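You operate a simulated robot arm through the tools that you are given. There is no shell and no other tool.

Carry out the task below with a simulated robot arm. There is one attempt and no reset: what you move stays moved.

Task
Press the yellow tea towel flat at the heat on its label.
Fine: the iron ends on its base the way it stood, the dial at off; the socket switch and the other towel are left as they are. Set down upright: iron. What is to be rubbed or washed off counts as gone when no trace of it is left.

It is judged by the outcome, as a careful person would: the job done as asked, and still so three seconds after it is handed in. It fails if anything else is knocked over, pushed out of place, dropped, spilled or broken. Flat cloth is picked up by pressing the open fingertips on it (5 to 10 N) and closing them slowly along it; thin cloth reads only 2 to 8 mm in the jaws.

Robot
A 7-joint arm with a fingered hand, fixed in place. Base frame: the origin is on the floor under the middle of its stand, x ahead of it, y to its left, z up. Readings come in mm, rad, newtons and seconds.
It reaches about 1333 mm from its shoulder. Its first joint turns from -1.204 to 3.002 rad. Payload 5 kg.
The tool frame sits at the grasp point between the pads (the TCP): z along the fingers, y along the line on which they close. The tips reach 32 mm beyond it. The gripper opens to 160 mm; its body begins 89 mm behind the TCP. The gripper is a hand of 3 fingers: y runs from the thumb to the fingers, the wrist lies at [0, 0, -252] in the tool frame.
Orientation is that of the tool frame in the base frame, as a unit quaternion [w, x, y, z]. With the fingers straight down and closing along the base's y, the tool's x points along the base's -x, its y along +y and its z along -z.

Tools
- The arm moves only by the tool send_rows. Its arguments are lists of equal length, an entry for each row: "delta_pos": the shift along the tool's x, y, z in mm, a list of three; "angular": the turn, a rotation vector about the tool's x, y, z in rad, a list of three. In form: {"delta_pos": [[dx, dy, dz], ...], "angular": [[rx, ry, rz], ...]}. A call has 1 to 20 rows; each row shifts and turns the commanded pose from where the row before left it, along the tool's axes as they then stand. Each row takes 0.2 s and may step no farther than 50 mm and 0.15 rad from the row before; otherwise, the whole call is refused. Where a pose cannot be reached the arm comes as near as it can. A force on the tool above 40 N (or 10 N above the force at the start of the call, whichever is more), or a blocked arm, ends the call early, and 0.2 s more pass. In this call time passes only in rows, and 0.2 s behind the last. The reply holds the time, the measured pose of the TCP, the force on the tool along the base axes, the opening and the grip force, in the units named above and with some noise, with the torque about the TCP (base axes, N m) and any sound that the robot's microphone picked up, and new pictures: "views" is both (left out), scene, wrist or none.
- Cameras (640 x 400 px; columns grow to the right, rows downward): "scene" is fixed at [218.6, -499.4, 1662.8]; the picture's right is [-0.10, -1.00, 0.00], its down [-0.82, 0.08, -0.56] and it looks along [0.56, -0.06, -0.83] (base axes); focal length 353 px, centre (320, 200). "wrist" rides on the gripper at [65, -4, -116] in the tool frame; the picture's right is [0.06, 1.00, 0.00], its down [-0.87, 0.05, -0.49] and it looks along [-0.49, 0.03, 0.87] (tool axes); focal length 261 px, centre (320, 200). There is no depth. A picture from a camera that has moved, and an enlarged one, comes with that camera's place and axes in the base frame and with its lens.
- lift_body(by): slides the trunk up (or, below 0, down) by that many mm; the arm rides with it, the base frame stays. It gives what a move gives, with no picture.
- curl_fingers(finger1, finger2, thumb_bend): sets how far each is bent, from 0 (flat) to 1 (curled in); at 0.3 the hand is open as for a grip, at 0.7 the pads meet at the TCP. One left out holds its place. A second passes; each finger stops where it meets its share of the squeeze, and holds until it gets a number again. It is the only way to open and close the hand. It gives what a move gives, with no picture; readings hold the bend of each and the force on the fingers (four entries, about 0 where the hand has none), thumb and palm.
- close_up(camera, box): a new picture of the part [left, top, right, bottom] of that camera's present view, enlarged. No time passes.
- job_done(): hands the job in; it is judged then, once.

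Places have to be worked out from the pictures, the camera data and where the tool is seen. Open the gripper and draw the arm clear of the work before you hand the job in, unless the task says otherwise.

The tools are called after ">>>" by a JSON object that holds its "method" and its "body". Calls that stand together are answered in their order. send_rows: Moves the arm, as the interface text tells. Its arguments: {"type":"object","properties":{"delta_pos":{"type":"array","items":{"type":"array","items":{"type":"number"}}},"angular":{"type":"array","items":{"type":"array","items":{"type":"number"}}},"views":{"type":"string","enum":["both","scene","wrist","none"]}},"required":["delta_pos","angular"]} The other tools are called the same way: lift_body (by) moves the trunk up or down; curl_fingers (finger1, finger2, thumb_bend) moves the fingers one by one; close_up (camera, box) takes an enlarged picture of a part of a camera's view; job_done () hands the job in.

At the start:

```text
time: 0.0
eef_pos: [537.9, -560.1, 1149.1]
ee_rot: [0.0, 0.0, 1.0, 0.0]
contact_force: [0.0, -0.3, 0.4]
moment: [-0.04, 0.04, -0.03]
finger_gap: 159.9
gripper_force: 0.0
shape: jaw
bend: [0.3, 0.3, 0.3]
finger forces: [0.0, 0.0, 0.1, 0.0, 0.0, 0.1]
trunk travel left (down, up): [-725.0, 215.0]
```

scene: 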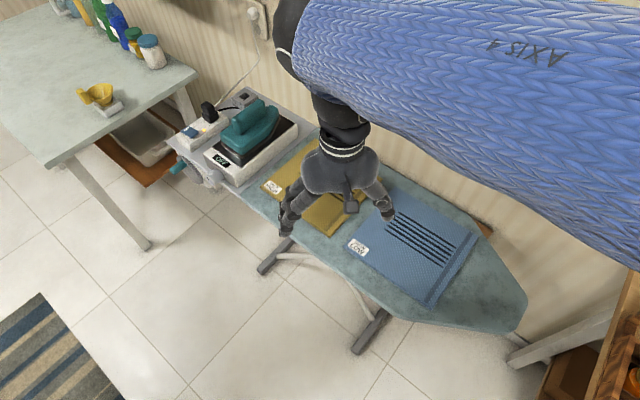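
wrist: 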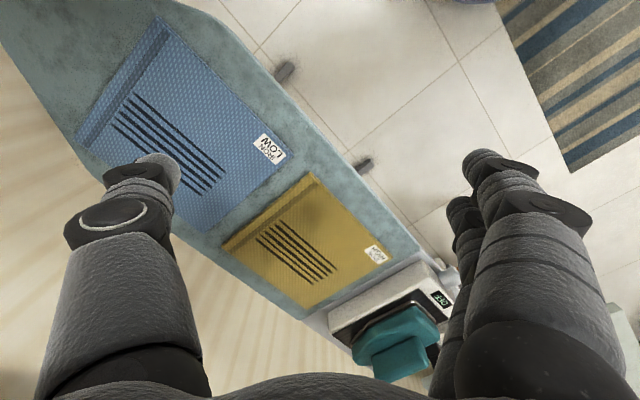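

The scene shows an ironing board with a yellow and a blue towel, and a teal iron on its base with a display and a dial. I'll look at the labels, iron, dial and socket up close before moving.

>>> {"method": "close_up", "body": {"camera": "scene", "box": [160, 80, 320, 200]}}

>>> {"method": "close_up", "body": {"camera": "scene", "box": [240, 140, 400, 260]}}

>>> {"method": "close_up", "body": {"camera": "wrist", "box": [320, 220, 480, 390]}}

>>> {"method": "close_up", "body": {"camera": "wrist", "box": [220, 160, 400, 310]}}

```text
3.33 times, centred on (240, 140) of scene
camera zoom: at [218.6, -499.4, 1662.8], right [-0.1, -1.0, 0.0], down [-0.82, 0.08, -0.56], along [0.56, -0.06, -0.83], focal length 1175 px, centre (587, 400)
```

zoom: 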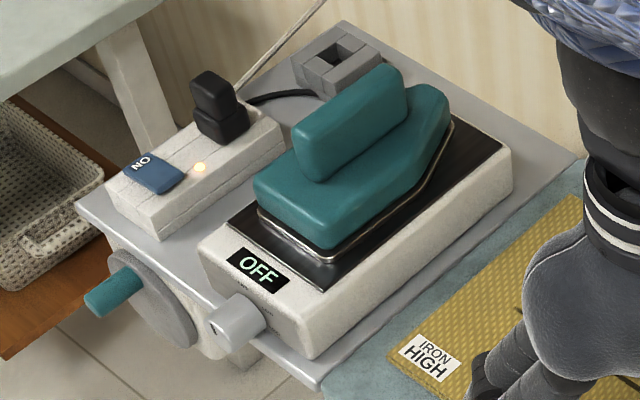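

```text
3.33 times, centred on (320, 200) of scene
camera zoom: at [218.6, -499.4, 1662.8], right [-0.1, -1.0, 0.0], down [-0.82, 0.08, -0.56], along [0.56, -0.06, -0.83], focal length 1175 px, centre (320, 200)
```

zoom: 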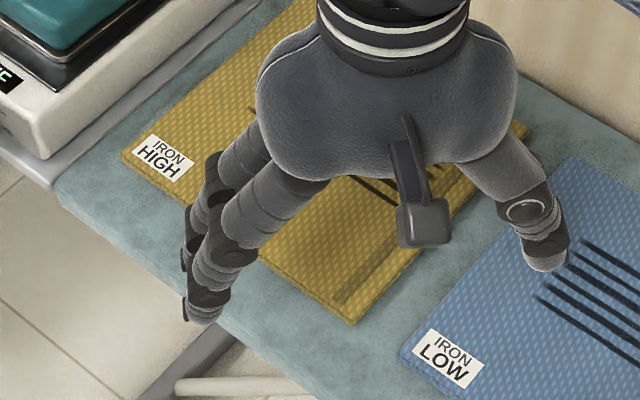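

```text
2.35 times, centred on (400, 305) of wrist
camera zoom: at [473.6, -563.1, 1266.5], right [-0.06, 1.0, 0.0], down [0.87, 0.05, 0.49], along [0.49, 0.03, -0.87], focal length 613 px, centre (132, -47)
```

zoom: 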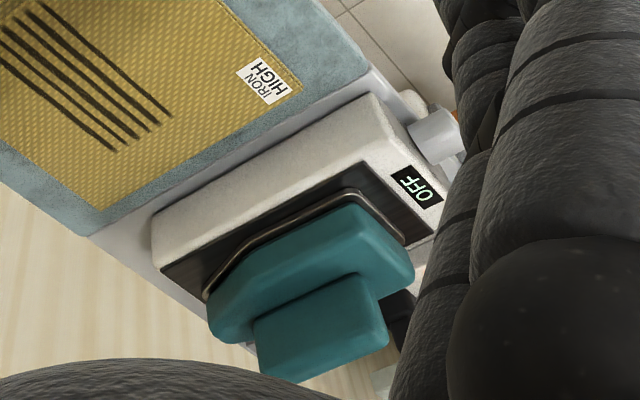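

```text
2.67 times, centred on (310, 235) of wrist
camera zoom: at [473.6, -563.1, 1266.5], right [-0.06, 1.0, 0.0], down [0.87, 0.05, 0.49], along [0.49, 0.03, -0.87], focal length 695 px, centre (347, 107)
```

zoom: 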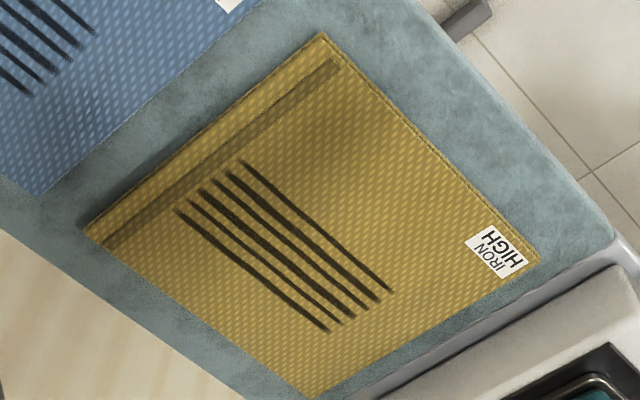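

From triangulation the towel plane is at about z≈865, the yellow label (IRON HIGH) at (815,-430), and the display (OFF) at about (883,-295,911). The board's long axis runs along (-0.71,-0.70). I'll move above the front of the iron and yaw 45° for a better look.

>>> {"method": "send_rows", "body": {"delta_pos": [[-33, 26, -2], [-33, 26, -2], [-33, 26, -2], [-33, 26, -2], [-33, 26, -2], [-33, 26, -2], [-33, 26, -2], [-33, 26, -2], [-33, 26, -2], [-32, 26, -2], [0, 0, 0], [0, 0, 0], [0, 0, 0], [0, 0, 0], [0, 0, 0], [0, 0, 0]], "angular": [[0, 0, 0], [0, 0, 0], [0, 0, 0], [0, 0, 0], [0, 0, 0], [0, 0, 0], [0, 0, 0], [0, 0, 0], [0, 0, 0], [0, 0, 0], [0, 0, 0.131], [0, 0, 0.131], [0, 0, 0.131], [0, 0, 0.131], [0, 0, 0.131], [0, 0, 0.13]]}}

```text
time: 3.4
eef_pos: [866.3, -298.8, 1170.7]
ee_rot: [0.001, 0.383, 0.924, 0.0]
contact_force: [0.2, 0.2, 0.0]
moment: [0.0, -0.03, 0.0]
finger_gap: 160.0
gripper_force: 0.1
shape: jaw
bend: [0.3, 0.3, 0.3]
finger forces: [0.0, 0.0, 0.0, 0.1, 0.0, 0.1]
trunk travel left (down, up): [-725.0, 215.0]
camera wrist: at [819.1, -254.8, 1286.9], right [0.66, 0.75, 0.0], down [0.65, -0.58, 0.49], along [0.37, -0.33, -0.87], focal length 261 px, centre (320, 200)
```

scene: 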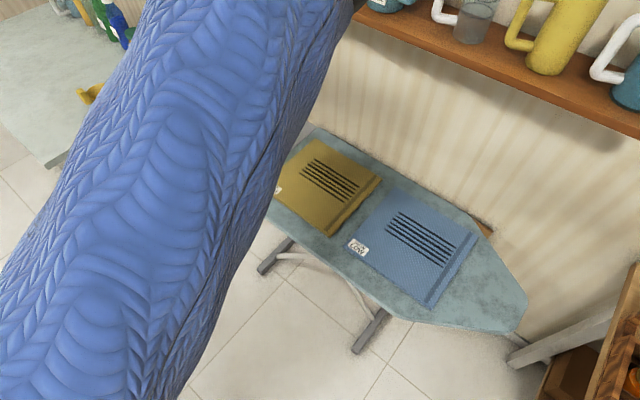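
wrist: 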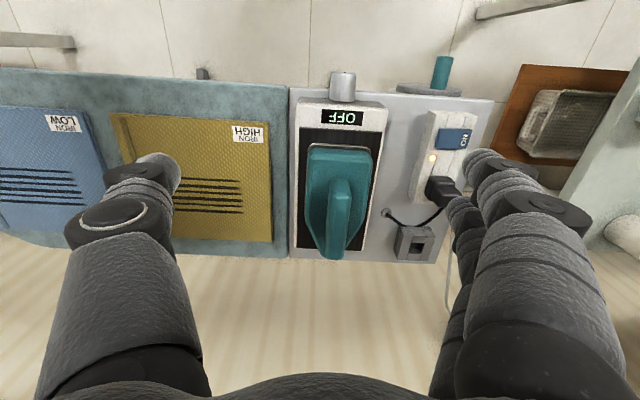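

The view is good: the iron sits on its base with the dial on the front face and the OFF display by it. I'll zoom in on the iron and dial.

>>> {"method": "close_up", "body": {"camera": "wrist", "box": [280, 60, 480, 270]}}

>>> {"method": "close_up", "body": {"camera": "wrist", "box": [290, 60, 400, 140]}}

>>> {"method": "close_up", "body": {"camera": "scene", "box": [270, 120, 400, 240]}}

```text
1.90 times, centred on (380, 165) of wrist
camera zoom: at [819.1, -254.8, 1286.9], right [0.66, 0.75, 0.0], down [0.65, -0.58, 0.49], along [0.37, -0.33, -0.87], focal length 496 px, centre (206, 267)
```

zoom: 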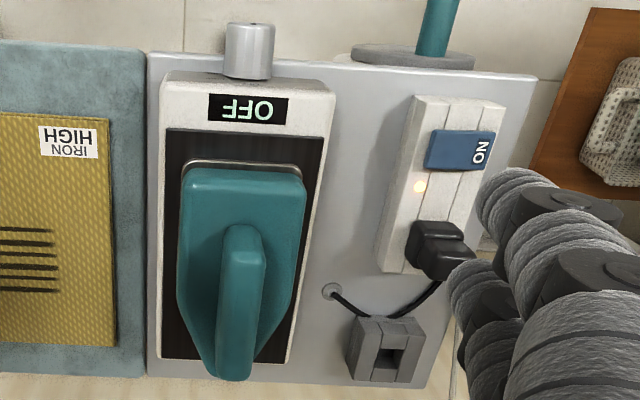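

```text
5.00 times, centred on (345, 100) of wrist
camera zoom: at [819.1, -254.8, 1286.9], right [0.66, 0.75, 0.0], down [0.65, -0.58, 0.49], along [0.37, -0.33, -0.87], focal length 1303 px, centre (195, 700)
```

zoom: 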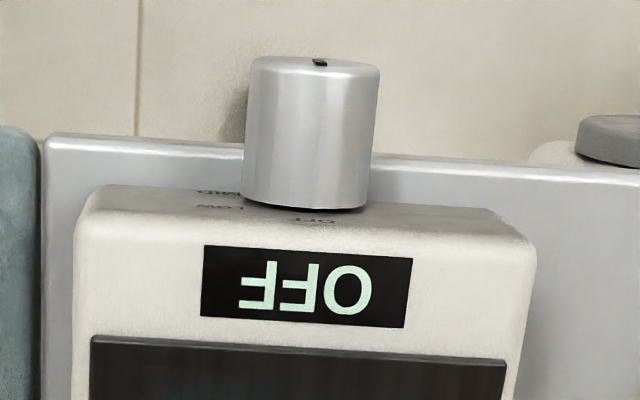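

```text
3.33 times, centred on (335, 180) of scene
camera zoom: at [218.6, -499.4, 1662.8], right [-0.1, -1.0, 0.0], down [-0.82, 0.08, -0.56], along [0.56, -0.06, -0.83], focal length 1175 px, centre (270, 267)
```

zoom: 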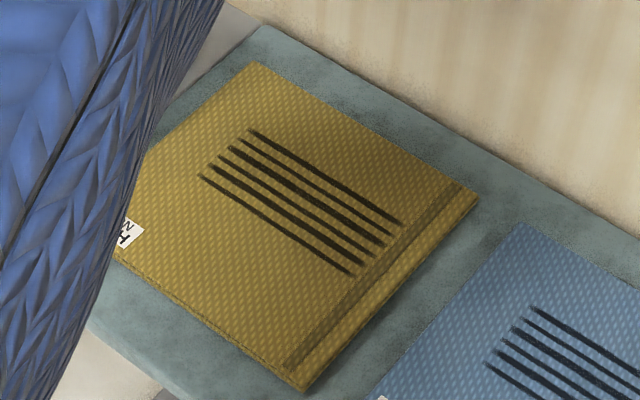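

The dial is a ~34 mm knob on the front face (marks OFF, LOW, MID… running toward the towels side, so clockwise seen from the front). I'll back away to the front side and tilt the hand to point horizontally at the dial.

>>> {"method": "send_rows", "body": {"delta_pos": [[30, 5, 25], [30, 5, 25], [30, 5, 25], [30, 5, 25], [30, 5, 25], [30, 5, 25], [0, 0, 0], [0, 0, 0], [0, 0, 0], [0, 0, 0], [0, 0, 0], [0, 0, 0], [0, 0, 0], [0, 0, 0], [0, 0, 0], [0, 0, 0], [0, 0, 0]], "angular": [[0, 0, 0], [0, 0, 0], [0, 0, 0], [0, 0, 0], [0, 0, 0], [0, 0, 0], [0, -0.1428, 0], [0, -0.1428, 0], [0, -0.1428, 0], [0, -0.1428, 0], [0, -0.1428, 0], [0, -0.1428, 0], [0, -0.1428, 0], [0, -0.1428, 0], [0, -0.1428, 0], [0, -0.1428, 0], [0, -0.1428, 0]]}}

>>> {"method": "curl_fingers", "body": {"finger1": 0.5, "finger2": 0.5, "thumb_bend": 0.5}}

```text
time: 7.0
eef_pos: [877.1, -595.0, 1071.5]
ee_rot: [0.628, 0.272, 0.686, -0.246]
contact_force: [0.9, -0.1, -0.9]
moment: [-0.02, -0.09, -0.01]
finger_gap: 160.0
gripper_force: 0.0
shape: jaw
bend: [0.3, 0.3, 0.3]
finger forces: [0.0, 0.0, 0.0, 0.0, 0.0, 0.0]
out of reach, approached as far as the arm can: row 5, 6, 7, 8, 9, 10, 11, 12, 13, 14, 15, 16, 17
trunk travel left (down, up): [-725.0, 215.0]
camera wrist: at [787.0, -514.5, 1017.0], right [0.68, 0.73, -0.06], down [-0.27, 0.32, 0.91], along [0.68, -0.6, 0.41], focal length 261 px, centre (320, 200)
```

scene: 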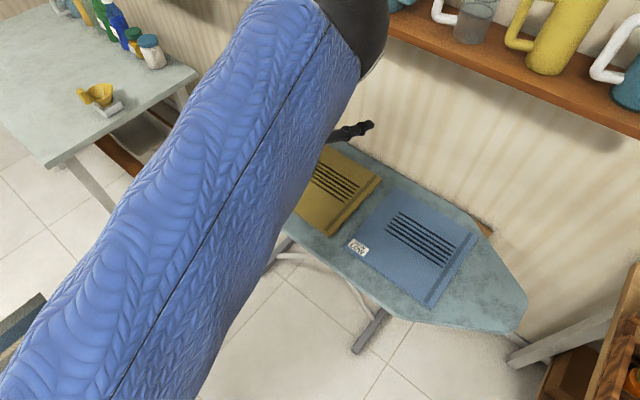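
wrist: 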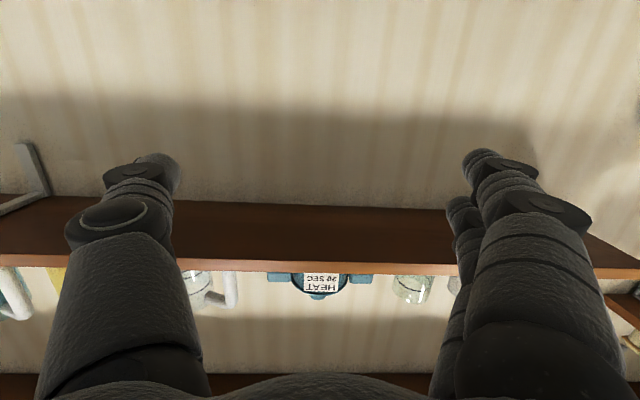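

```text
time: 8.0
eef_pos: [875.3, -594.0, 1072.5]
ee_rot: [0.629, 0.272, 0.685, -0.246]
contact_force: [0.6, -0.2, 0.5]
moment: [0.01, 0.01, 0.01]
finger_gap: 87.8
gripper_force: 0.0
shape: fingers
bend: [0.5, 0.5, 0.5]
finger forces: [0.0, 0.1, 0.0, 0.1, 0.0, 0.1]
trunk travel left (down, up): [-725.0, 215.0]
```

The arm could not take that pose (it stopped short at (875,-594,1072)), so I need a different approach for the dial. I also see a sign with "HEAT … SEC" on the shelf; I'll read it and check the arm's posture.

>>> {"method": "close_up", "body": {"camera": "wrist", "box": [240, 240, 400, 320]}}

>>> {"method": "close_up", "body": {"camera": "scene", "box": [260, 0, 460, 150]}}

```text
4.00 times, centred on (320, 280) of wrist
camera zoom: at [785.1, -512.7, 1018.9], right [0.68, 0.73, -0.06], down [-0.27, 0.32, 0.91], along [0.68, -0.6, 0.41], focal length 1043 px, centre (320, -120)
```

zoom: 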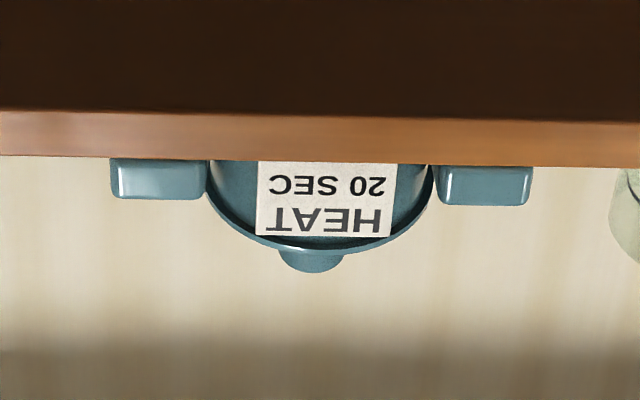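

```text
2.67 times, centred on (360, 75) of scene
camera zoom: at [218.6, -499.4, 1662.8], right [-0.1, -1.0, 0.0], down [-0.82, 0.08, -0.56], along [0.56, -0.06, -0.83], focal length 940 px, centre (213, 533)
```

zoom: 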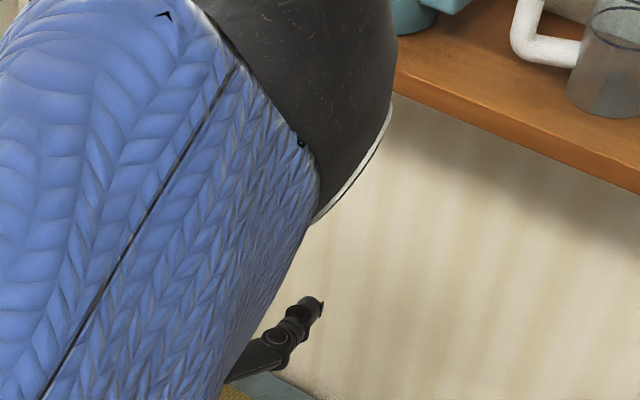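

The pot label "HEAT 20 SEC" is on a shelf item, apparently unrelated. I'll send a null row to see whether the commanded pose is the measured one, before undoing the tilt.

>>> {"method": "send_rows", "body": {"delta_pos": [[0, 0, 0]], "angular": [[0, 0, 0]], "views": "none"}}

```text
time: 8.4
eef_pos: [876.5, -593.9, 1073.4]
ee_rot: [0.629, 0.272, 0.685, -0.247]
contact_force: [-0.2, 0.2, 0.2]
moment: [0.03, -0.02, 0.02]
finger_gap: 87.6
gripper_force: 0.0
shape: fingers
bend: [0.5, 0.5, 0.5]
finger forces: [0.1, 0.0, 0.0, 0.0, 0.0, 0.1]
trunk travel left (down, up): [-725.0, 215.0]
```

The command restarts from the measured pose, good. The hand is now horizontal above the yellow towel; I'll tilt it back to straight down and then pull back toward the front, before changing the trunk height for a better posture at the dial.

>>> {"method": "send_rows", "body": {"delta_pos": [[0, 0, 0], [0, 0, 0], [0, 0, 0], [0, 0, 0], [0, 0, 0], [0, 0, 0], [0, 0, 0], [0, 0, 0], [0, 0, 0], [0, 0, 0]], "angular": [[0, 0.1484, 0], [0, 0.1484, 0], [0, 0.1484, 0], [0, 0.1484, 0], [0, 0.1484, 0], [0, 0.1484, 0], [0, 0.1484, 0], [0, 0.1484, 0], [0, 0.1484, 0], [0, 0.1484, 0]], "views": "scene"}}

```text
time: 10.6
eef_pos: [875.2, -593.8, 1073.3]
ee_rot: [0.008, 0.374, 0.927, -0.001]
contact_force: [0.9, 0.3, -1.1]
moment: [0.0, -0.01, -0.01]
finger_gap: 87.9
gripper_force: 0.1
shape: fingers
bend: [0.5, 0.5, 0.5]
finger forces: [0.0, 0.1, 0.0, 0.0, 0.1, 0.0]
trunk travel left (down, up): [-725.0, 215.0]
```

scene: 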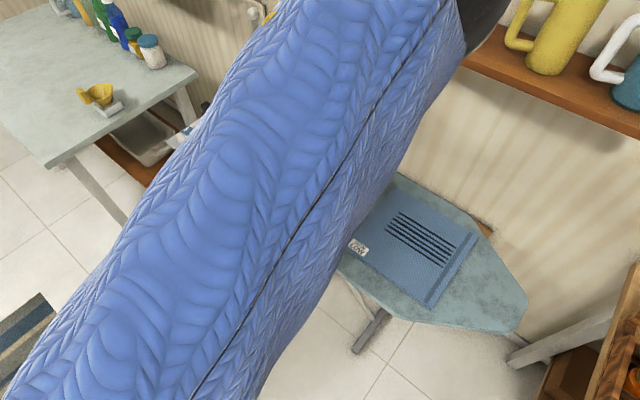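

Now I'll retreat up and toward the front (hand straight down), into clear space.

>>> {"method": "send_rows", "body": {"delta_pos": [[32, 2, -30], [32, 2, -30], [32, 2, -30], [32, 2, -30], [32, 2, -30], [32, 2, -30], [32, 2, -30], [32, 2, -30]], "angular": [[0, 0, 0], [0, 0, 0], [0, 0, 0], [0, 0, 0], [0, 0, 0], [0, 0, 0], [0, 0, 0], [0, 0, 0]]}}

```text
time: 12.4
eef_pos: [696.3, -399.5, 1309.2]
ee_rot: [0.01, 0.375, 0.927, -0.003]
contact_force: [0.7, 0.0, 0.0]
moment: [-0.01, -0.05, 0.01]
finger_gap: 88.0
gripper_force: 0.0
shape: fingers
bend: [0.5, 0.5, 0.5]
finger forces: [0.0, 0.0, 0.0, 0.0, 0.0, 0.0]
trunk travel left (down, up): [-725.0, 215.0]
camera wrist: at [645.1, -354.9, 1423.9], right [0.65, 0.76, 0.0], down [0.65, -0.56, 0.51], along [0.39, -0.33, -0.86], focal length 261 px, centre (320, 200)
```

scene: 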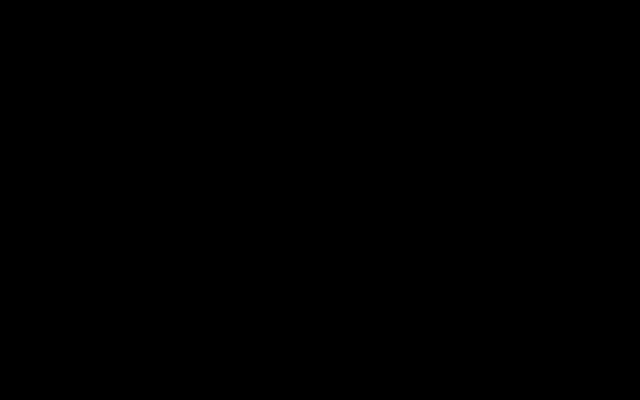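
wrist: 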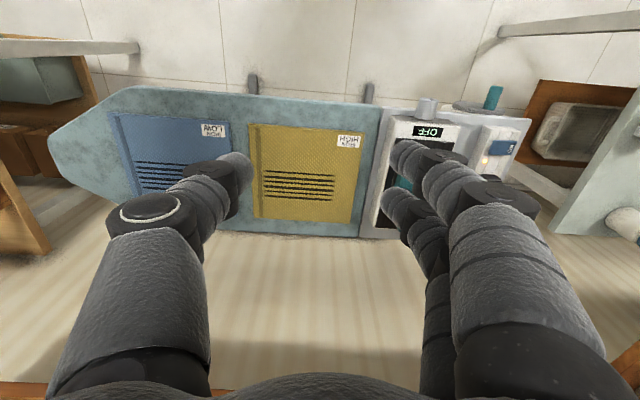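

The scene camera is now swallowed by the upper arm (shoulder is high, elbow out to the right near joint 1's limit). Lowering the trunk should give a better posture; the hand is in clear space in front of the board at z≈1309, so I'll lower by 300.

>>> {"method": "lift_body", "body": {"by": -300}}

>>> {"method": "send_rows", "body": {"delta_pos": [[0, 0, 0]], "angular": [[0, 0, 0]]}}

```text
time: 15.4
eef_pos: [698.2, -400.2, 1006.9]
ee_rot: [0.009, 0.374, 0.927, -0.002]
contact_force: [0.5, -0.4, 0.3]
moment: [0.03, 0.01, 0.01]
finger_gap: 87.9
gripper_force: 0.1
shape: fingers
bend: [0.5, 0.5, 0.5]
finger forces: [0.0, 0.0, 0.1, 0.1, 0.0, 0.1]
trunk travel left (down, up): [-425.0, 515.0]
```

```text
time: 15.8
eef_pos: [698.3, -401.0, 1006.7]
ee_rot: [0.009, 0.375, 0.927, -0.002]
contact_force: [0.0, -0.1, -0.7]
moment: [0.0, 0.01, -0.02]
finger_gap: 87.7
gripper_force: 0.0
shape: fingers
bend: [0.5, 0.5, 0.5]
finger forces: [0.1, 0.1, 0.0, 0.0, 0.0, 0.0]
trunk travel left (down, up): [-425.0, 515.0]
camera wrist: at [646.9, -356.3, 1122.6], right [0.65, 0.76, 0.0], down [0.66, -0.56, 0.51], along [0.39, -0.33, -0.86], focal length 261 px, centre (320, 200)
```

scene: 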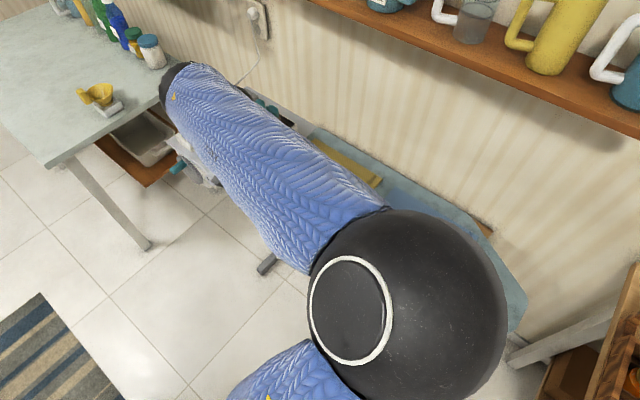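
wrist: 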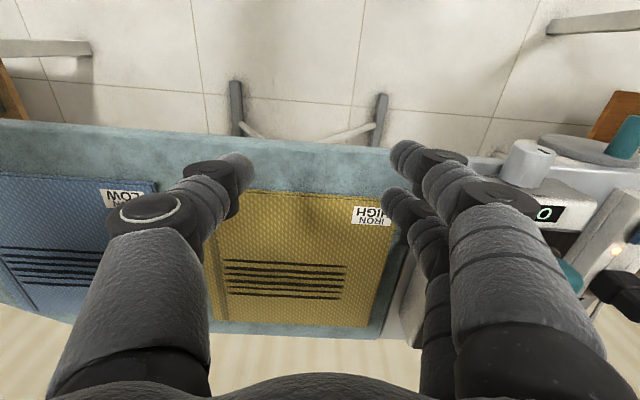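

Now the elbow sits at roughly (310,-580,1370), joint 1 still near -62°. I'll move in small steps to the front of the dial with the hand still down, watching for out-of-reach flags.

>>> {"method": "send_rows", "body": {"delta_pos": [[19, 37, 0], [19, 37, 0], [19, 37, 0]], "angular": [[0, 0, 0], [0, 0, 0], [0, 0, 0]], "views": "none"}}

>>> {"method": "send_rows", "body": {"delta_pos": [[19, 37, 0], [19, 37, 0], [19, 37, 0]], "angular": [[0, 0, 0], [0, 0, 0], [0, 0, 0]], "views": "both"}}

```text
time: 16.6
eef_pos: [735.9, -282.8, 1005.8]
ee_rot: [0.009, 0.375, 0.927, -0.001]
contact_force: [0.3, -1.0, 0.0]
moment: [0.01, 0.0, 0.01]
finger_gap: 87.8
gripper_force: 0.0
shape: fingers
bend: [0.5, 0.5, 0.5]
finger forces: [0.0, 0.0, 0.0, 0.0, 0.0, 0.0]
trunk travel left (down, up): [-425.0, 515.0]
```

```text
time: 17.4
eef_pos: [749.0, -184.6, 992.4]
ee_rot: [0.011, 0.375, 0.927, 0.006]
contact_force: [-0.4, -0.2, -0.3]
moment: [0.0, 0.0, -0.01]
finger_gap: 87.6
gripper_force: 0.1
shape: fingers
bend: [0.5, 0.5, 0.5]
finger forces: [0.0, 0.0, 0.0, 0.0, 0.1, 0.1]
out of reach, approached as far as the arm can: row 3
trunk travel left (down, up): [-425.0, 515.0]
camera wrist: at [697.1, -142.3, 1107.0], right [0.65, 0.76, 0.02], down [0.65, -0.57, 0.51], along [0.4, -0.32, -0.86], focal length 261 px, centre (320, 200)
```

scene: 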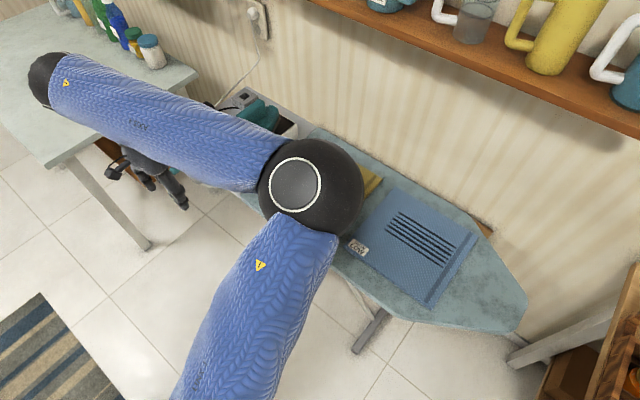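
wrist: 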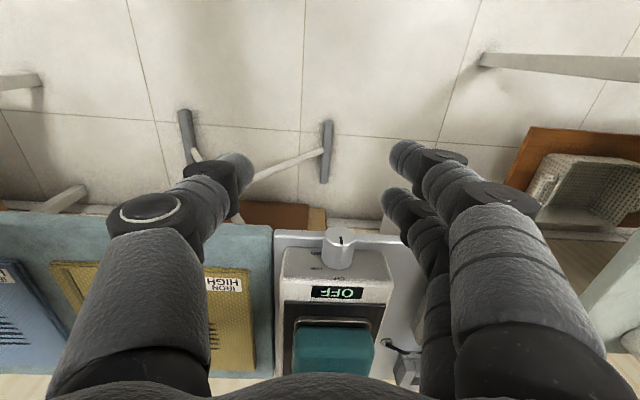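

The hand is in front of the dial (dial tick visible at OFF) and only slightly limited. I'll try tilting in small increments here and watch the readings.

>>> {"method": "send_rows", "body": {"delta_pos": [[0, 0, -10], [0, 0, 0], [0, 0, 0]], "angular": [[0, -0.14, 0], [0, -0.14, 0], [0, -0.14, 0]], "views": "scene"}}

```text
time: 18.2
eef_pos: [722.4, -241.1, 985.3]
ee_rot: [0.203, 0.365, 0.906, -0.072]
contact_force: [0.3, -0.1, -0.2]
moment: [0.02, -0.03, 0.02]
finger_gap: 87.3
gripper_force: 0.0
shape: fingers
bend: [0.5, 0.5, 0.5]
finger forces: [0.1, 0.0, 0.1, 0.0, 0.0, 0.0]
out of reach, approached as far as the arm can: row 1, 2, 3
trunk travel left (down, up): [-425.0, 515.0]
```

scene: 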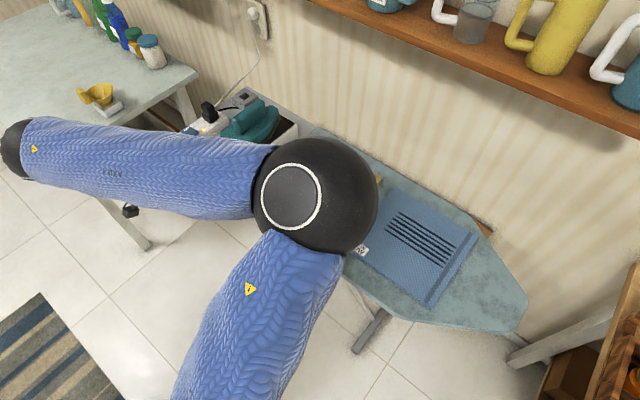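

The arm drifts because some wrist limit binds in this yaw. I'll undo the tilt and try turning the hand the other way around (yaw toward the opposite 180°), in clear space, to see if that frees up the posture.

>>> {"method": "send_rows", "body": {"delta_pos": [[0, 0, -20], [0, 0, -20], [0, 0, -20], [0, -10, 0], [0, -10, 0]], "angular": [[0, 0.14, 0], [0, 0.14, 0], [0, 0.14, 0], [0, 0, 0], [0, 0, 0]], "views": "none"}}

>>> {"method": "send_rows", "body": {"delta_pos": [[0, 0, 0], [0, 0, 0], [0, 0, 0], [0, 0, 0], [0, 0, 0], [0, 0, 0], [0, 0, 0], [0, 0, 0], [0, 0, 0], [0, 0, 0]], "angular": [[0, 0, -0.15], [0, 0, -0.15], [0, 0, -0.15], [0, 0, -0.15], [0, 0, -0.15], [0, 0, -0.15], [0, 0, -0.15], [0, 0, -0.15], [0, 0, -0.15], [0, 0, -0.15]], "views": "scene"}}

```text
time: 19.4
eef_pos: [695.9, -243.1, 1043.2]
ee_rot: [0.009, 0.374, 0.927, -0.001]
contact_force: [-0.3, -0.1, 0.5]
moment: [-0.01, -0.01, 0.0]
finger_gap: 87.6
gripper_force: 0.0
shape: fingers
bend: [0.5, 0.5, 0.5]
finger forces: [0.0, 0.1, 0.0, 0.1, 0.1, 0.0]
trunk travel left (down, up): [-425.0, 515.0]
```

```text
time: 21.6
eef_pos: [695.5, -243.2, 1042.5]
ee_rot: [0.006, -0.359, 0.933, -0.007]
contact_force: [0.3, 0.2, 0.2]
moment: [0.02, 0.03, 0.01]
finger_gap: 87.8
gripper_force: 0.1
shape: fingers
bend: [0.5, 0.5, 0.5]
finger forces: [0.0, 0.0, 0.0, 0.0, 0.0, 0.1]
trunk travel left (down, up): [-425.0, 515.0]
```

scene: 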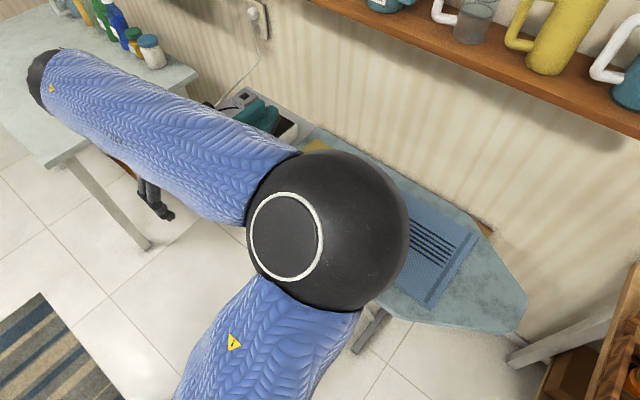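

No limit hit so far. I'll continue the rotation another ~93° so the tool y points along the board toward the tip (camera on the wall side).

>>> {"method": "send_rows", "body": {"delta_pos": [[0, 0, 0], [0, 0, 0], [0, 0, 0], [0, 0, 0], [0, 0, 0], [0, 0, 0], [0, 0, 0], [0, 0, 0], [0, 0, 0], [0, 0, 0], [0, 0, 0]], "angular": [[0, 0, -0.1475], [0, 0, -0.1475], [0, 0, -0.1475], [0, 0, -0.1475], [0, 0, -0.1475], [0, 0, -0.1475], [0, 0, -0.1475], [0, 0, -0.1475], [0, 0, -0.1475], [0, 0, -0.1475], [0, 0, -0.1475]], "views": "both"}}

```text
time: 24.0
eef_pos: [696.4, -244.2, 1042.9]
ee_rot: [0.001, 0.924, -0.383, 0.009]
contact_force: [0.7, 0.2, -0.3]
moment: [0.01, 0.01, -0.02]
finger_gap: 87.4
gripper_force: 0.0
shape: fingers
bend: [0.5, 0.5, 0.5]
finger forces: [0.0, 0.0, 0.0, 0.0, 0.0, 0.1]
trunk travel left (down, up): [-425.0, 515.0]
camera wrist: at [744.1, -285.0, 1160.4], right [-0.66, -0.75, 0.0], down [-0.66, 0.58, 0.48], along [-0.35, 0.32, -0.88], focal length 261 px, centre (320, 200)
```

scene: 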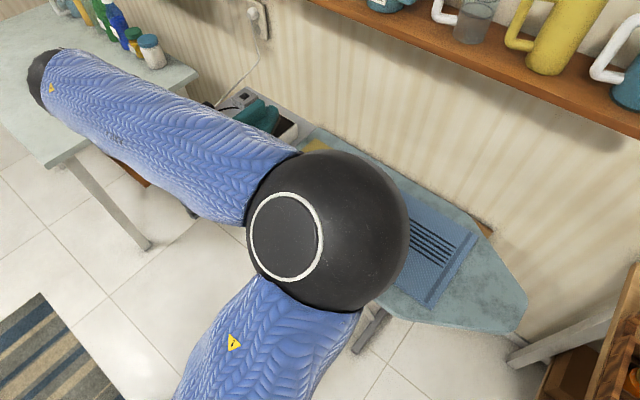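
wrist: 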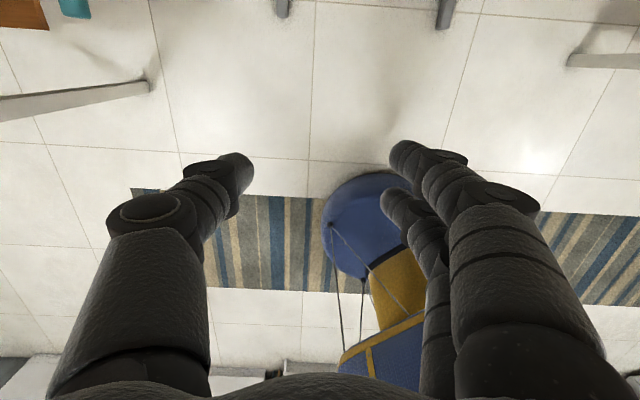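

The 180° flip used only the last joint. Now I test moving left again in this flipped orientation.

>>> {"method": "send_rows", "body": {"delta_pos": [[-10, -34, 0], [-10, -34, 0], [-10, -34, 0]], "angular": [[0, 0, 0], [0, 0, 0], [0, 0, 0]], "views": "scene"}}

```text
time: 24.8
eef_pos: [724.6, -181.0, 1022.7]
ee_rot: [-0.006, 0.923, -0.384, 0.011]
contact_force: [0.5, -0.2, 0.6]
moment: [0.0, 0.03, -0.02]
finger_gap: 87.6
gripper_force: 0.0
shape: fingers
bend: [0.5, 0.5, 0.5]
finger forces: [0.1, 0.1, 0.0, 0.0, 0.0, 0.0]
out of reach, approached as far as the arm can: row 2, 3
trunk travel left (down, up): [-425.0, 515.0]
```

scene: 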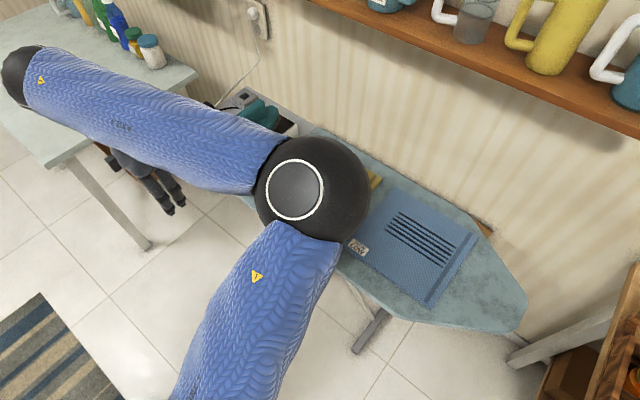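

Still limited at about the same bearing (≈-14°), so a horizontal approach from the front isn't available in this posture. Instead I'll work the dial with the hand pointing down in front of it, straddling it and tilting toward the towel side (that direction is reachable). I flip the hand back so the camera is on the front side.

>>> {"method": "send_rows", "body": {"delta_pos": [[0, 25, 0], [0, 25, 0], [0, 0, 0], [0, 0, 0], [0, 0, 0], [0, 0, 0], [0, 0, 0], [0, 0, 0], [0, 0, 0], [0, 0, 0], [0, 0, 0], [0, 0, 0], [0, 0, 0]], "angular": [[0, 0, 0], [0, 0, 0], [0, 0, 0.15], [0, 0, 0.15], [0, 0, 0.15], [0, 0, 0.15], [0, 0, 0.15], [0, 0, 0.15], [0, 0, 0.15], [0, 0, 0.15], [0, 0, 0.15], [0, 0, 0.15], [0, 0, 0.15]], "views": "none"}}

>>> {"method": "send_rows", "body": {"delta_pos": [[0, 0, 0], [0, 0, 0], [0, 0, 0], [0, 0, 0], [0, 0, 0], [0, 0, 0], [0, 0, 0], [0, 0, 0], [0, 0, 0], [0, 0, 0]], "angular": [[0, 0, 0.15], [0, 0, 0.15], [0, 0, 0.15], [0, 0, 0.15], [0, 0, 0.15], [0, 0, 0.15], [0, 0, 0.15], [0, 0, 0.15], [0, 0, 0.15], [0, 0, 0.141]], "views": "both"}}

```text
time: 27.6
eef_pos: [685.5, -215.8, 1025.2]
ee_rot: [0.006, -0.344, 0.939, -0.007]
contact_force: [0.6, 0.6, -0.4]
moment: [0.0, -0.02, -0.01]
finger_gap: 87.6
gripper_force: 0.0
shape: fingers
bend: [0.5, 0.5, 0.5]
finger forces: [0.1, 0.0, 0.0, 0.1, 0.0, 0.0]
trunk travel left (down, up): [-425.0, 515.0]
```

```text
time: 29.8
eef_pos: [686.1, -215.1, 1023.9]
ee_rot: [0.009, 0.384, 0.923, -0.002]
contact_force: [0.8, 0.3, -0.2]
moment: [0.02, -0.03, 0.02]
finger_gap: 87.4
gripper_force: 0.0
shape: fingers
bend: [0.5, 0.5, 0.5]
finger forces: [0.0, 0.0, 0.0, 0.0, 0.1, 0.1]
trunk travel left (down, up): [-425.0, 515.0]
camera wrist: at [635.6, -170.0, 1139.6], right [0.66, 0.75, 0.0], down [0.64, -0.57, 0.51], along [0.38, -0.34, -0.86], focal length 261 px, centre (320, 200)
```

scene: 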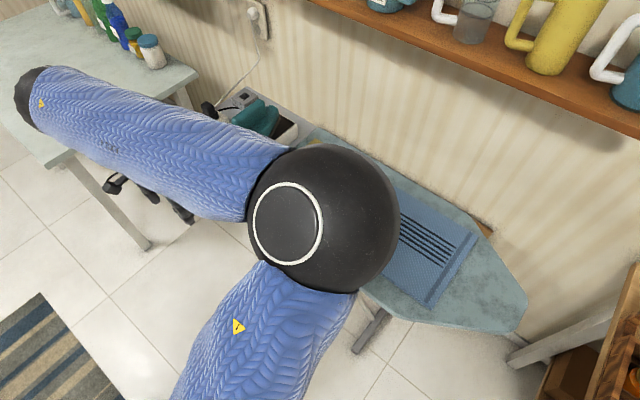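
wrist: 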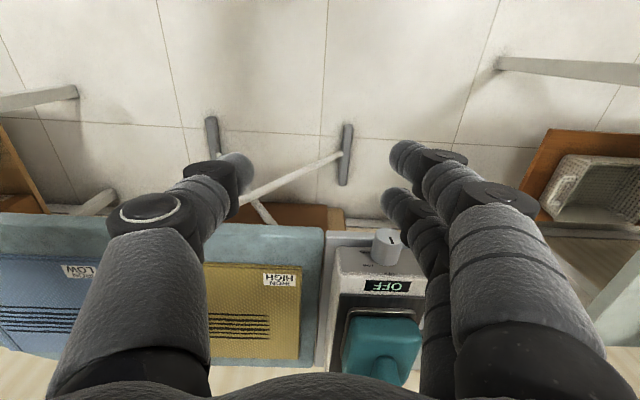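

Now I zoom on the dial to get its exact place and marks.

>>> {"method": "close_up", "body": {"camera": "wrist", "box": [310, 210, 440, 310]}}

>>> {"method": "close_up", "body": {"camera": "wrist", "box": [350, 220, 420, 275]}}

```text
4.00 times, centred on (375, 260) of wrist
camera zoom: at [635.6, -170.0, 1139.6], right [0.66, 0.75, 0.0], down [0.64, -0.57, 0.51], along [0.38, -0.34, -0.86], focal length 1043 px, centre (100, -40)
```

zoom: 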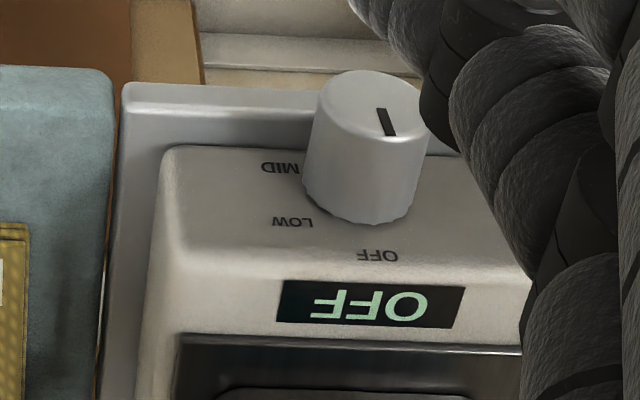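

```text
7.27 times, centred on (385, 248) of wrist
camera zoom: at [635.6, -170.0, 1139.6], right [0.66, 0.75, 0.0], down [0.64, -0.57, 0.51], along [0.38, -0.34, -0.86], focal length 1896 px, centre (-153, -146)
```

zoom: 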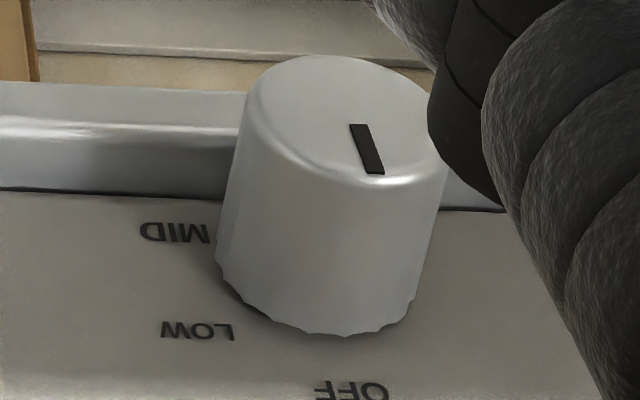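

The view gives a clear dial: OFF on top, LOW and MID clockwise (~55° apart), so HIGH should be ~165° clockwise. I place the knob axis at about (w≈781–818, l≈434, z≈867) in board coordinates, i.e. TCP target ≈ (870,-256,867). First I move above it at z≈960.

>>> {"method": "send_rows", "body": {"delta_pos": [[-27, 20, 13], [-27, 20, 13], [-27, 20, 13], [-27, 20, 13], [-27, 21, 12]], "angular": [[0, 0, 0], [0, 0, 0], [0, 0, 0], [0, 0, 0], [0, 0, 0]], "views": "both"}}

```text
time: 31.0
eef_pos: [834.5, -257.6, 950.2]
ee_rot: [0.011, 0.383, 0.924, 0.002]
contact_force: [0.1, -0.7, 0.3]
moment: [0.02, 0.0, -0.01]
finger_gap: 87.6
gripper_force: 0.0
shape: fingers
bend: [0.5, 0.5, 0.5]
finger forces: [0.0, 0.0, 0.0, 0.1, 0.1, 0.0]
out of reach, approached as far as the arm can: row 4, 5
trunk travel left (down, up): [-425.0, 515.0]
camera wrist: at [783.4, -213.1, 1064.8], right [0.66, 0.75, 0.01], down [0.64, -0.57, 0.51], along [0.39, -0.33, -0.86], focal length 261 px, centre (320, 200)
```

scene: 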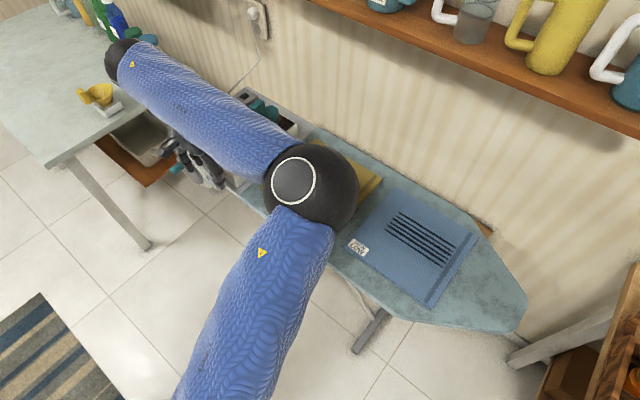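
wrist: 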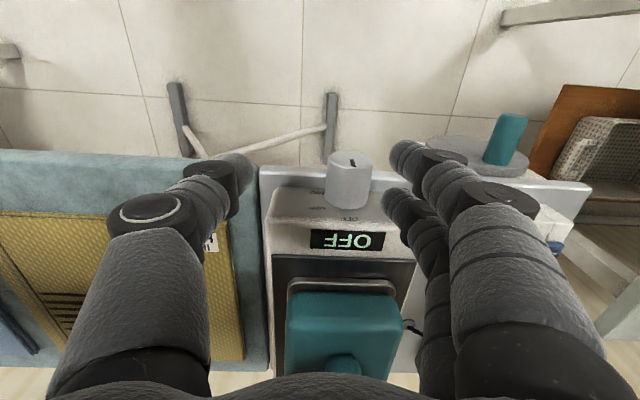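

The arm again stops short here; with the trunk high earlier the same bearing was reachable, so a higher shoulder suits this spot. I raise the trunk back by 300 (hand goes straight up, all clear above).

>>> {"method": "lift_body", "body": {"by": 300}}

>>> {"method": "send_rows", "body": {"delta_pos": [[-10, 10, 45], [-10, 5, 45], [0, 0, 45]], "angular": [[0, 0, 0], [0, 0, 0], [0, 0, 0]], "views": "both"}}

```text
time: 34.0
eef_pos: [833.4, -258.3, 1251.3]
ee_rot: [0.01, 0.383, 0.924, 0.002]
contact_force: [-0.8, -0.4, -1.0]
moment: [0.0, -0.03, 0.01]
finger_gap: 87.9
gripper_force: 0.1
shape: fingers
bend: [0.5, 0.5, 0.5]
finger forces: [0.0, 0.0, 0.0, 0.1, 0.0, 0.0]
trunk travel left (down, up): [-725.0, 215.0]
```

```text
time: 34.8
eef_pos: [864.4, -261.3, 1115.5]
ee_rot: [0.01, 0.382, 0.924, 0.002]
contact_force: [-0.1, 0.2, 0.6]
moment: [-0.01, 0.04, 0.03]
finger_gap: 87.5
gripper_force: 0.1
shape: fingers
bend: [0.5, 0.5, 0.5]
finger forces: [0.0, 0.0, 0.0, 0.1, 0.0, 0.1]
trunk travel left (down, up): [-725.0, 215.0]
camera wrist: at [812.7, -216.1, 1229.8], right [0.66, 0.75, 0.01], down [0.64, -0.57, 0.51], along [0.39, -0.33, -0.86], focal length 261 px, centre (320, 200)
```

scene: 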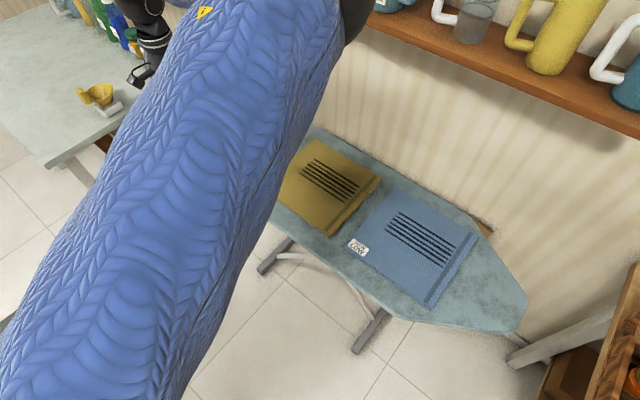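
wrist: 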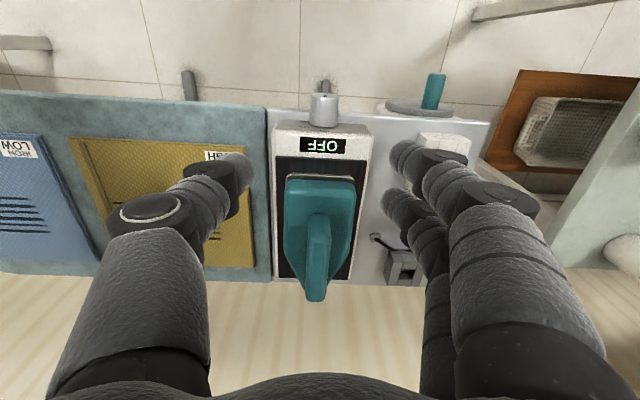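

Reached without limits: TCP at w≈796, l≈426 above the dial. I continue straight down to about z≈960 and shift a little left to center on the dial.

>>> {"method": "send_rows", "body": {"delta_pos": [[0, 2, 40], [0, 2, 40], [0, 2, 40], [0, 2, 35]], "angular": [[0, 0, 0], [0, 0, 0], [0, 0, 0], [0, 0, 0]], "views": "both"}}

```text
time: 35.8
eef_pos: [841.8, -278.7, 977.1]
ee_rot: [0.01, 0.383, 0.924, 0.006]
contact_force: [0.6, -0.6, 0.2]
moment: [-0.01, 0.01, -0.01]
finger_gap: 87.9
gripper_force: 0.0
shape: fingers
bend: [0.5, 0.5, 0.5]
finger forces: [0.1, 0.1, 0.0, 0.0, 0.0, 0.0]
out of reach, approached as far as the arm can: row 2, 3, 4
trunk travel left (down, up): [-725.0, 215.0]
camera wrist: at [790.7, -234.6, 1092.0], right [0.66, 0.75, 0.02], down [0.64, -0.58, 0.51], along [0.39, -0.33, -0.86], focal length 261 px, centre (320, 200)
```

scene: 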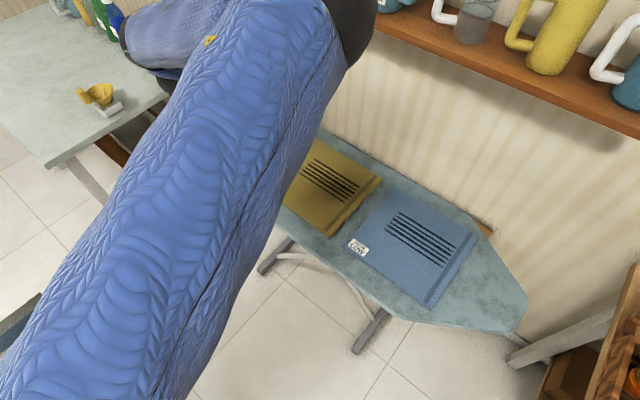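
wrist: 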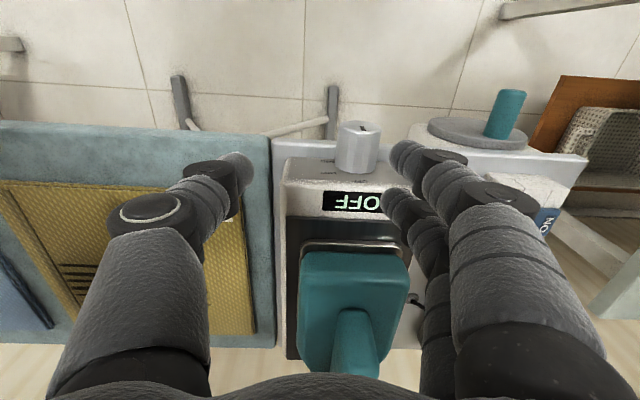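

The limit seems to be the wrist angle against the forearm; tilting the hand so that the wrist lies toward the towel side should relieve it. I'll tilt 0.45 rad about the dial axis direction here, safely above.

>>> {"method": "send_rows", "body": {"delta_pos": [[0, 0, -10], [0, 0, 0], [0, 0, 0]], "angular": [[-0.15, 0, 0], [-0.15, 0, 0], [-0.15, 0, 0]], "views": "none"}}

>>> {"method": "send_rows", "body": {"delta_pos": [[0, 20, 0], [0, 20, 0]], "angular": [[0, 0, 0], [0, 0, 0]], "views": "both"}}

```text
time: 36.6
eef_pos: [842.1, -280.4, 986.7]
ee_rot: [0.096, 0.37, 0.9, 0.21]
contact_force: [0.5, 0.3, 0.5]
moment: [-0.01, 0.0, -0.01]
finger_gap: 87.6
gripper_force: 0.1
shape: fingers
bend: [0.5, 0.5, 0.5]
finger forces: [0.0, 0.1, 0.0, 0.0, 0.0, 0.1]
trunk travel left (down, up): [-725.0, 215.0]
```

```text
time: 37.2
eef_pos: [866.9, -253.9, 1004.4]
ee_rot: [0.096, 0.372, 0.9, 0.208]
contact_force: [-0.1, 0.2, 1.0]
moment: [0.01, 0.02, -0.02]
finger_gap: 87.8
gripper_force: 0.0
shape: fingers
bend: [0.5, 0.5, 0.5]
finger forces: [0.0, 0.0, 0.0, 0.0, 0.0, 0.1]
trunk travel left (down, up): [-725.0, 215.0]
camera wrist: at [781.7, -244.6, 1105.2], right [0.58, 0.68, 0.44], down [0.49, -0.73, 0.48], along [0.65, -0.06, -0.76], focal length 261 px, centre (320, 200)
```

scene: 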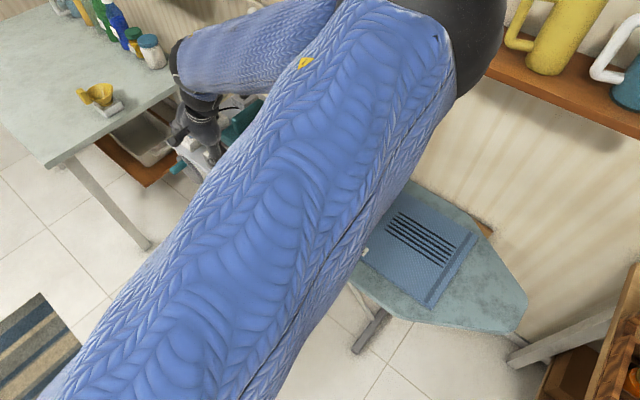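
wrist: 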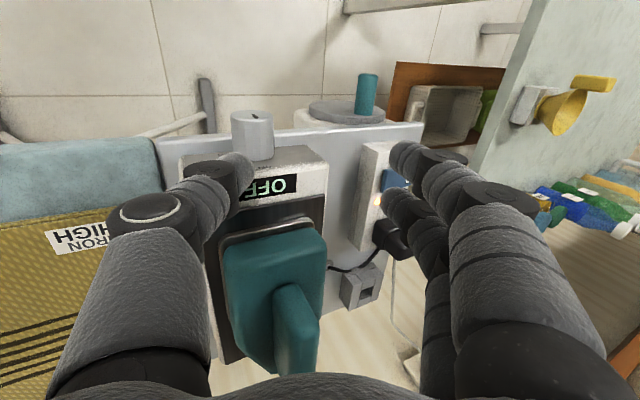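

Now the pose is reached without limits (TCP ≈ (867,-254,1004), tilt 0.45 rad). I line up on the approach line along the tilted finger direction toward the dial, then look.

>>> {"method": "send_rows", "body": {"delta_pos": [[-2, -30, -3], [-2, -29, -4]], "angular": [[0, 0, 0], [0, 0, 0]], "views": "none"}}

>>> {"method": "send_rows", "body": {"delta_pos": [[0, 0, 25], [0, 0, 25]], "angular": [[0, 0, 0], [0, 0, 0]], "views": "wrist"}}

>>> {"method": "close_up", "body": {"camera": "wrist", "box": [220, 80, 420, 240]}}

```text
time: 37.8
eef_pos: [831.4, -297.1, 984.2]
ee_rot: [0.096, 0.37, 0.9, 0.21]
contact_force: [-0.5, -0.7, 0.4]
moment: [0.0, -0.04, -0.06]
finger_gap: 87.4
gripper_force: 0.0
shape: fingers
bend: [0.5, 0.5, 0.5]
finger forces: [0.0, 0.0, 0.1, 0.0, 0.1, 0.1]
trunk travel left (down, up): [-725.0, 215.0]
```

```text
time: 38.4
eef_pos: [847.7, -279.6, 937.3]
ee_rot: [0.097, 0.37, 0.9, 0.208]
contact_force: [-0.4, 0.5, -0.4]
moment: [-0.02, 0.04, 0.01]
finger_gap: 87.8
gripper_force: 0.0
shape: fingers
bend: [0.5, 0.5, 0.5]
finger forces: [0.1, 0.0, 0.1, 0.0, 0.0, 0.0]
trunk travel left (down, up): [-725.0, 215.0]
camera wrist: at [762.2, -270.8, 1039.8], right [0.58, 0.68, 0.44], down [0.49, -0.73, 0.48], along [0.65, -0.06, -0.76], focal length 261 px, centre (320, 200)
```

wrist: 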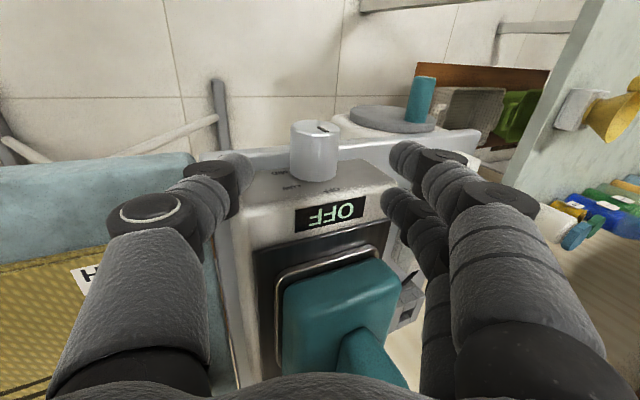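

```text
2.50 times, centred on (320, 160) of wrist
camera zoom: at [762.2, -270.8, 1039.8], right [0.58, 0.68, 0.44], down [0.49, -0.73, 0.48], along [0.65, -0.06, -0.76], focal length 652 px, centre (320, 300)
```

zoom: 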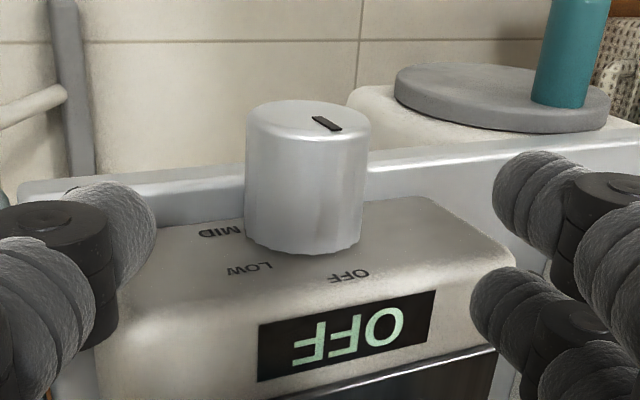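

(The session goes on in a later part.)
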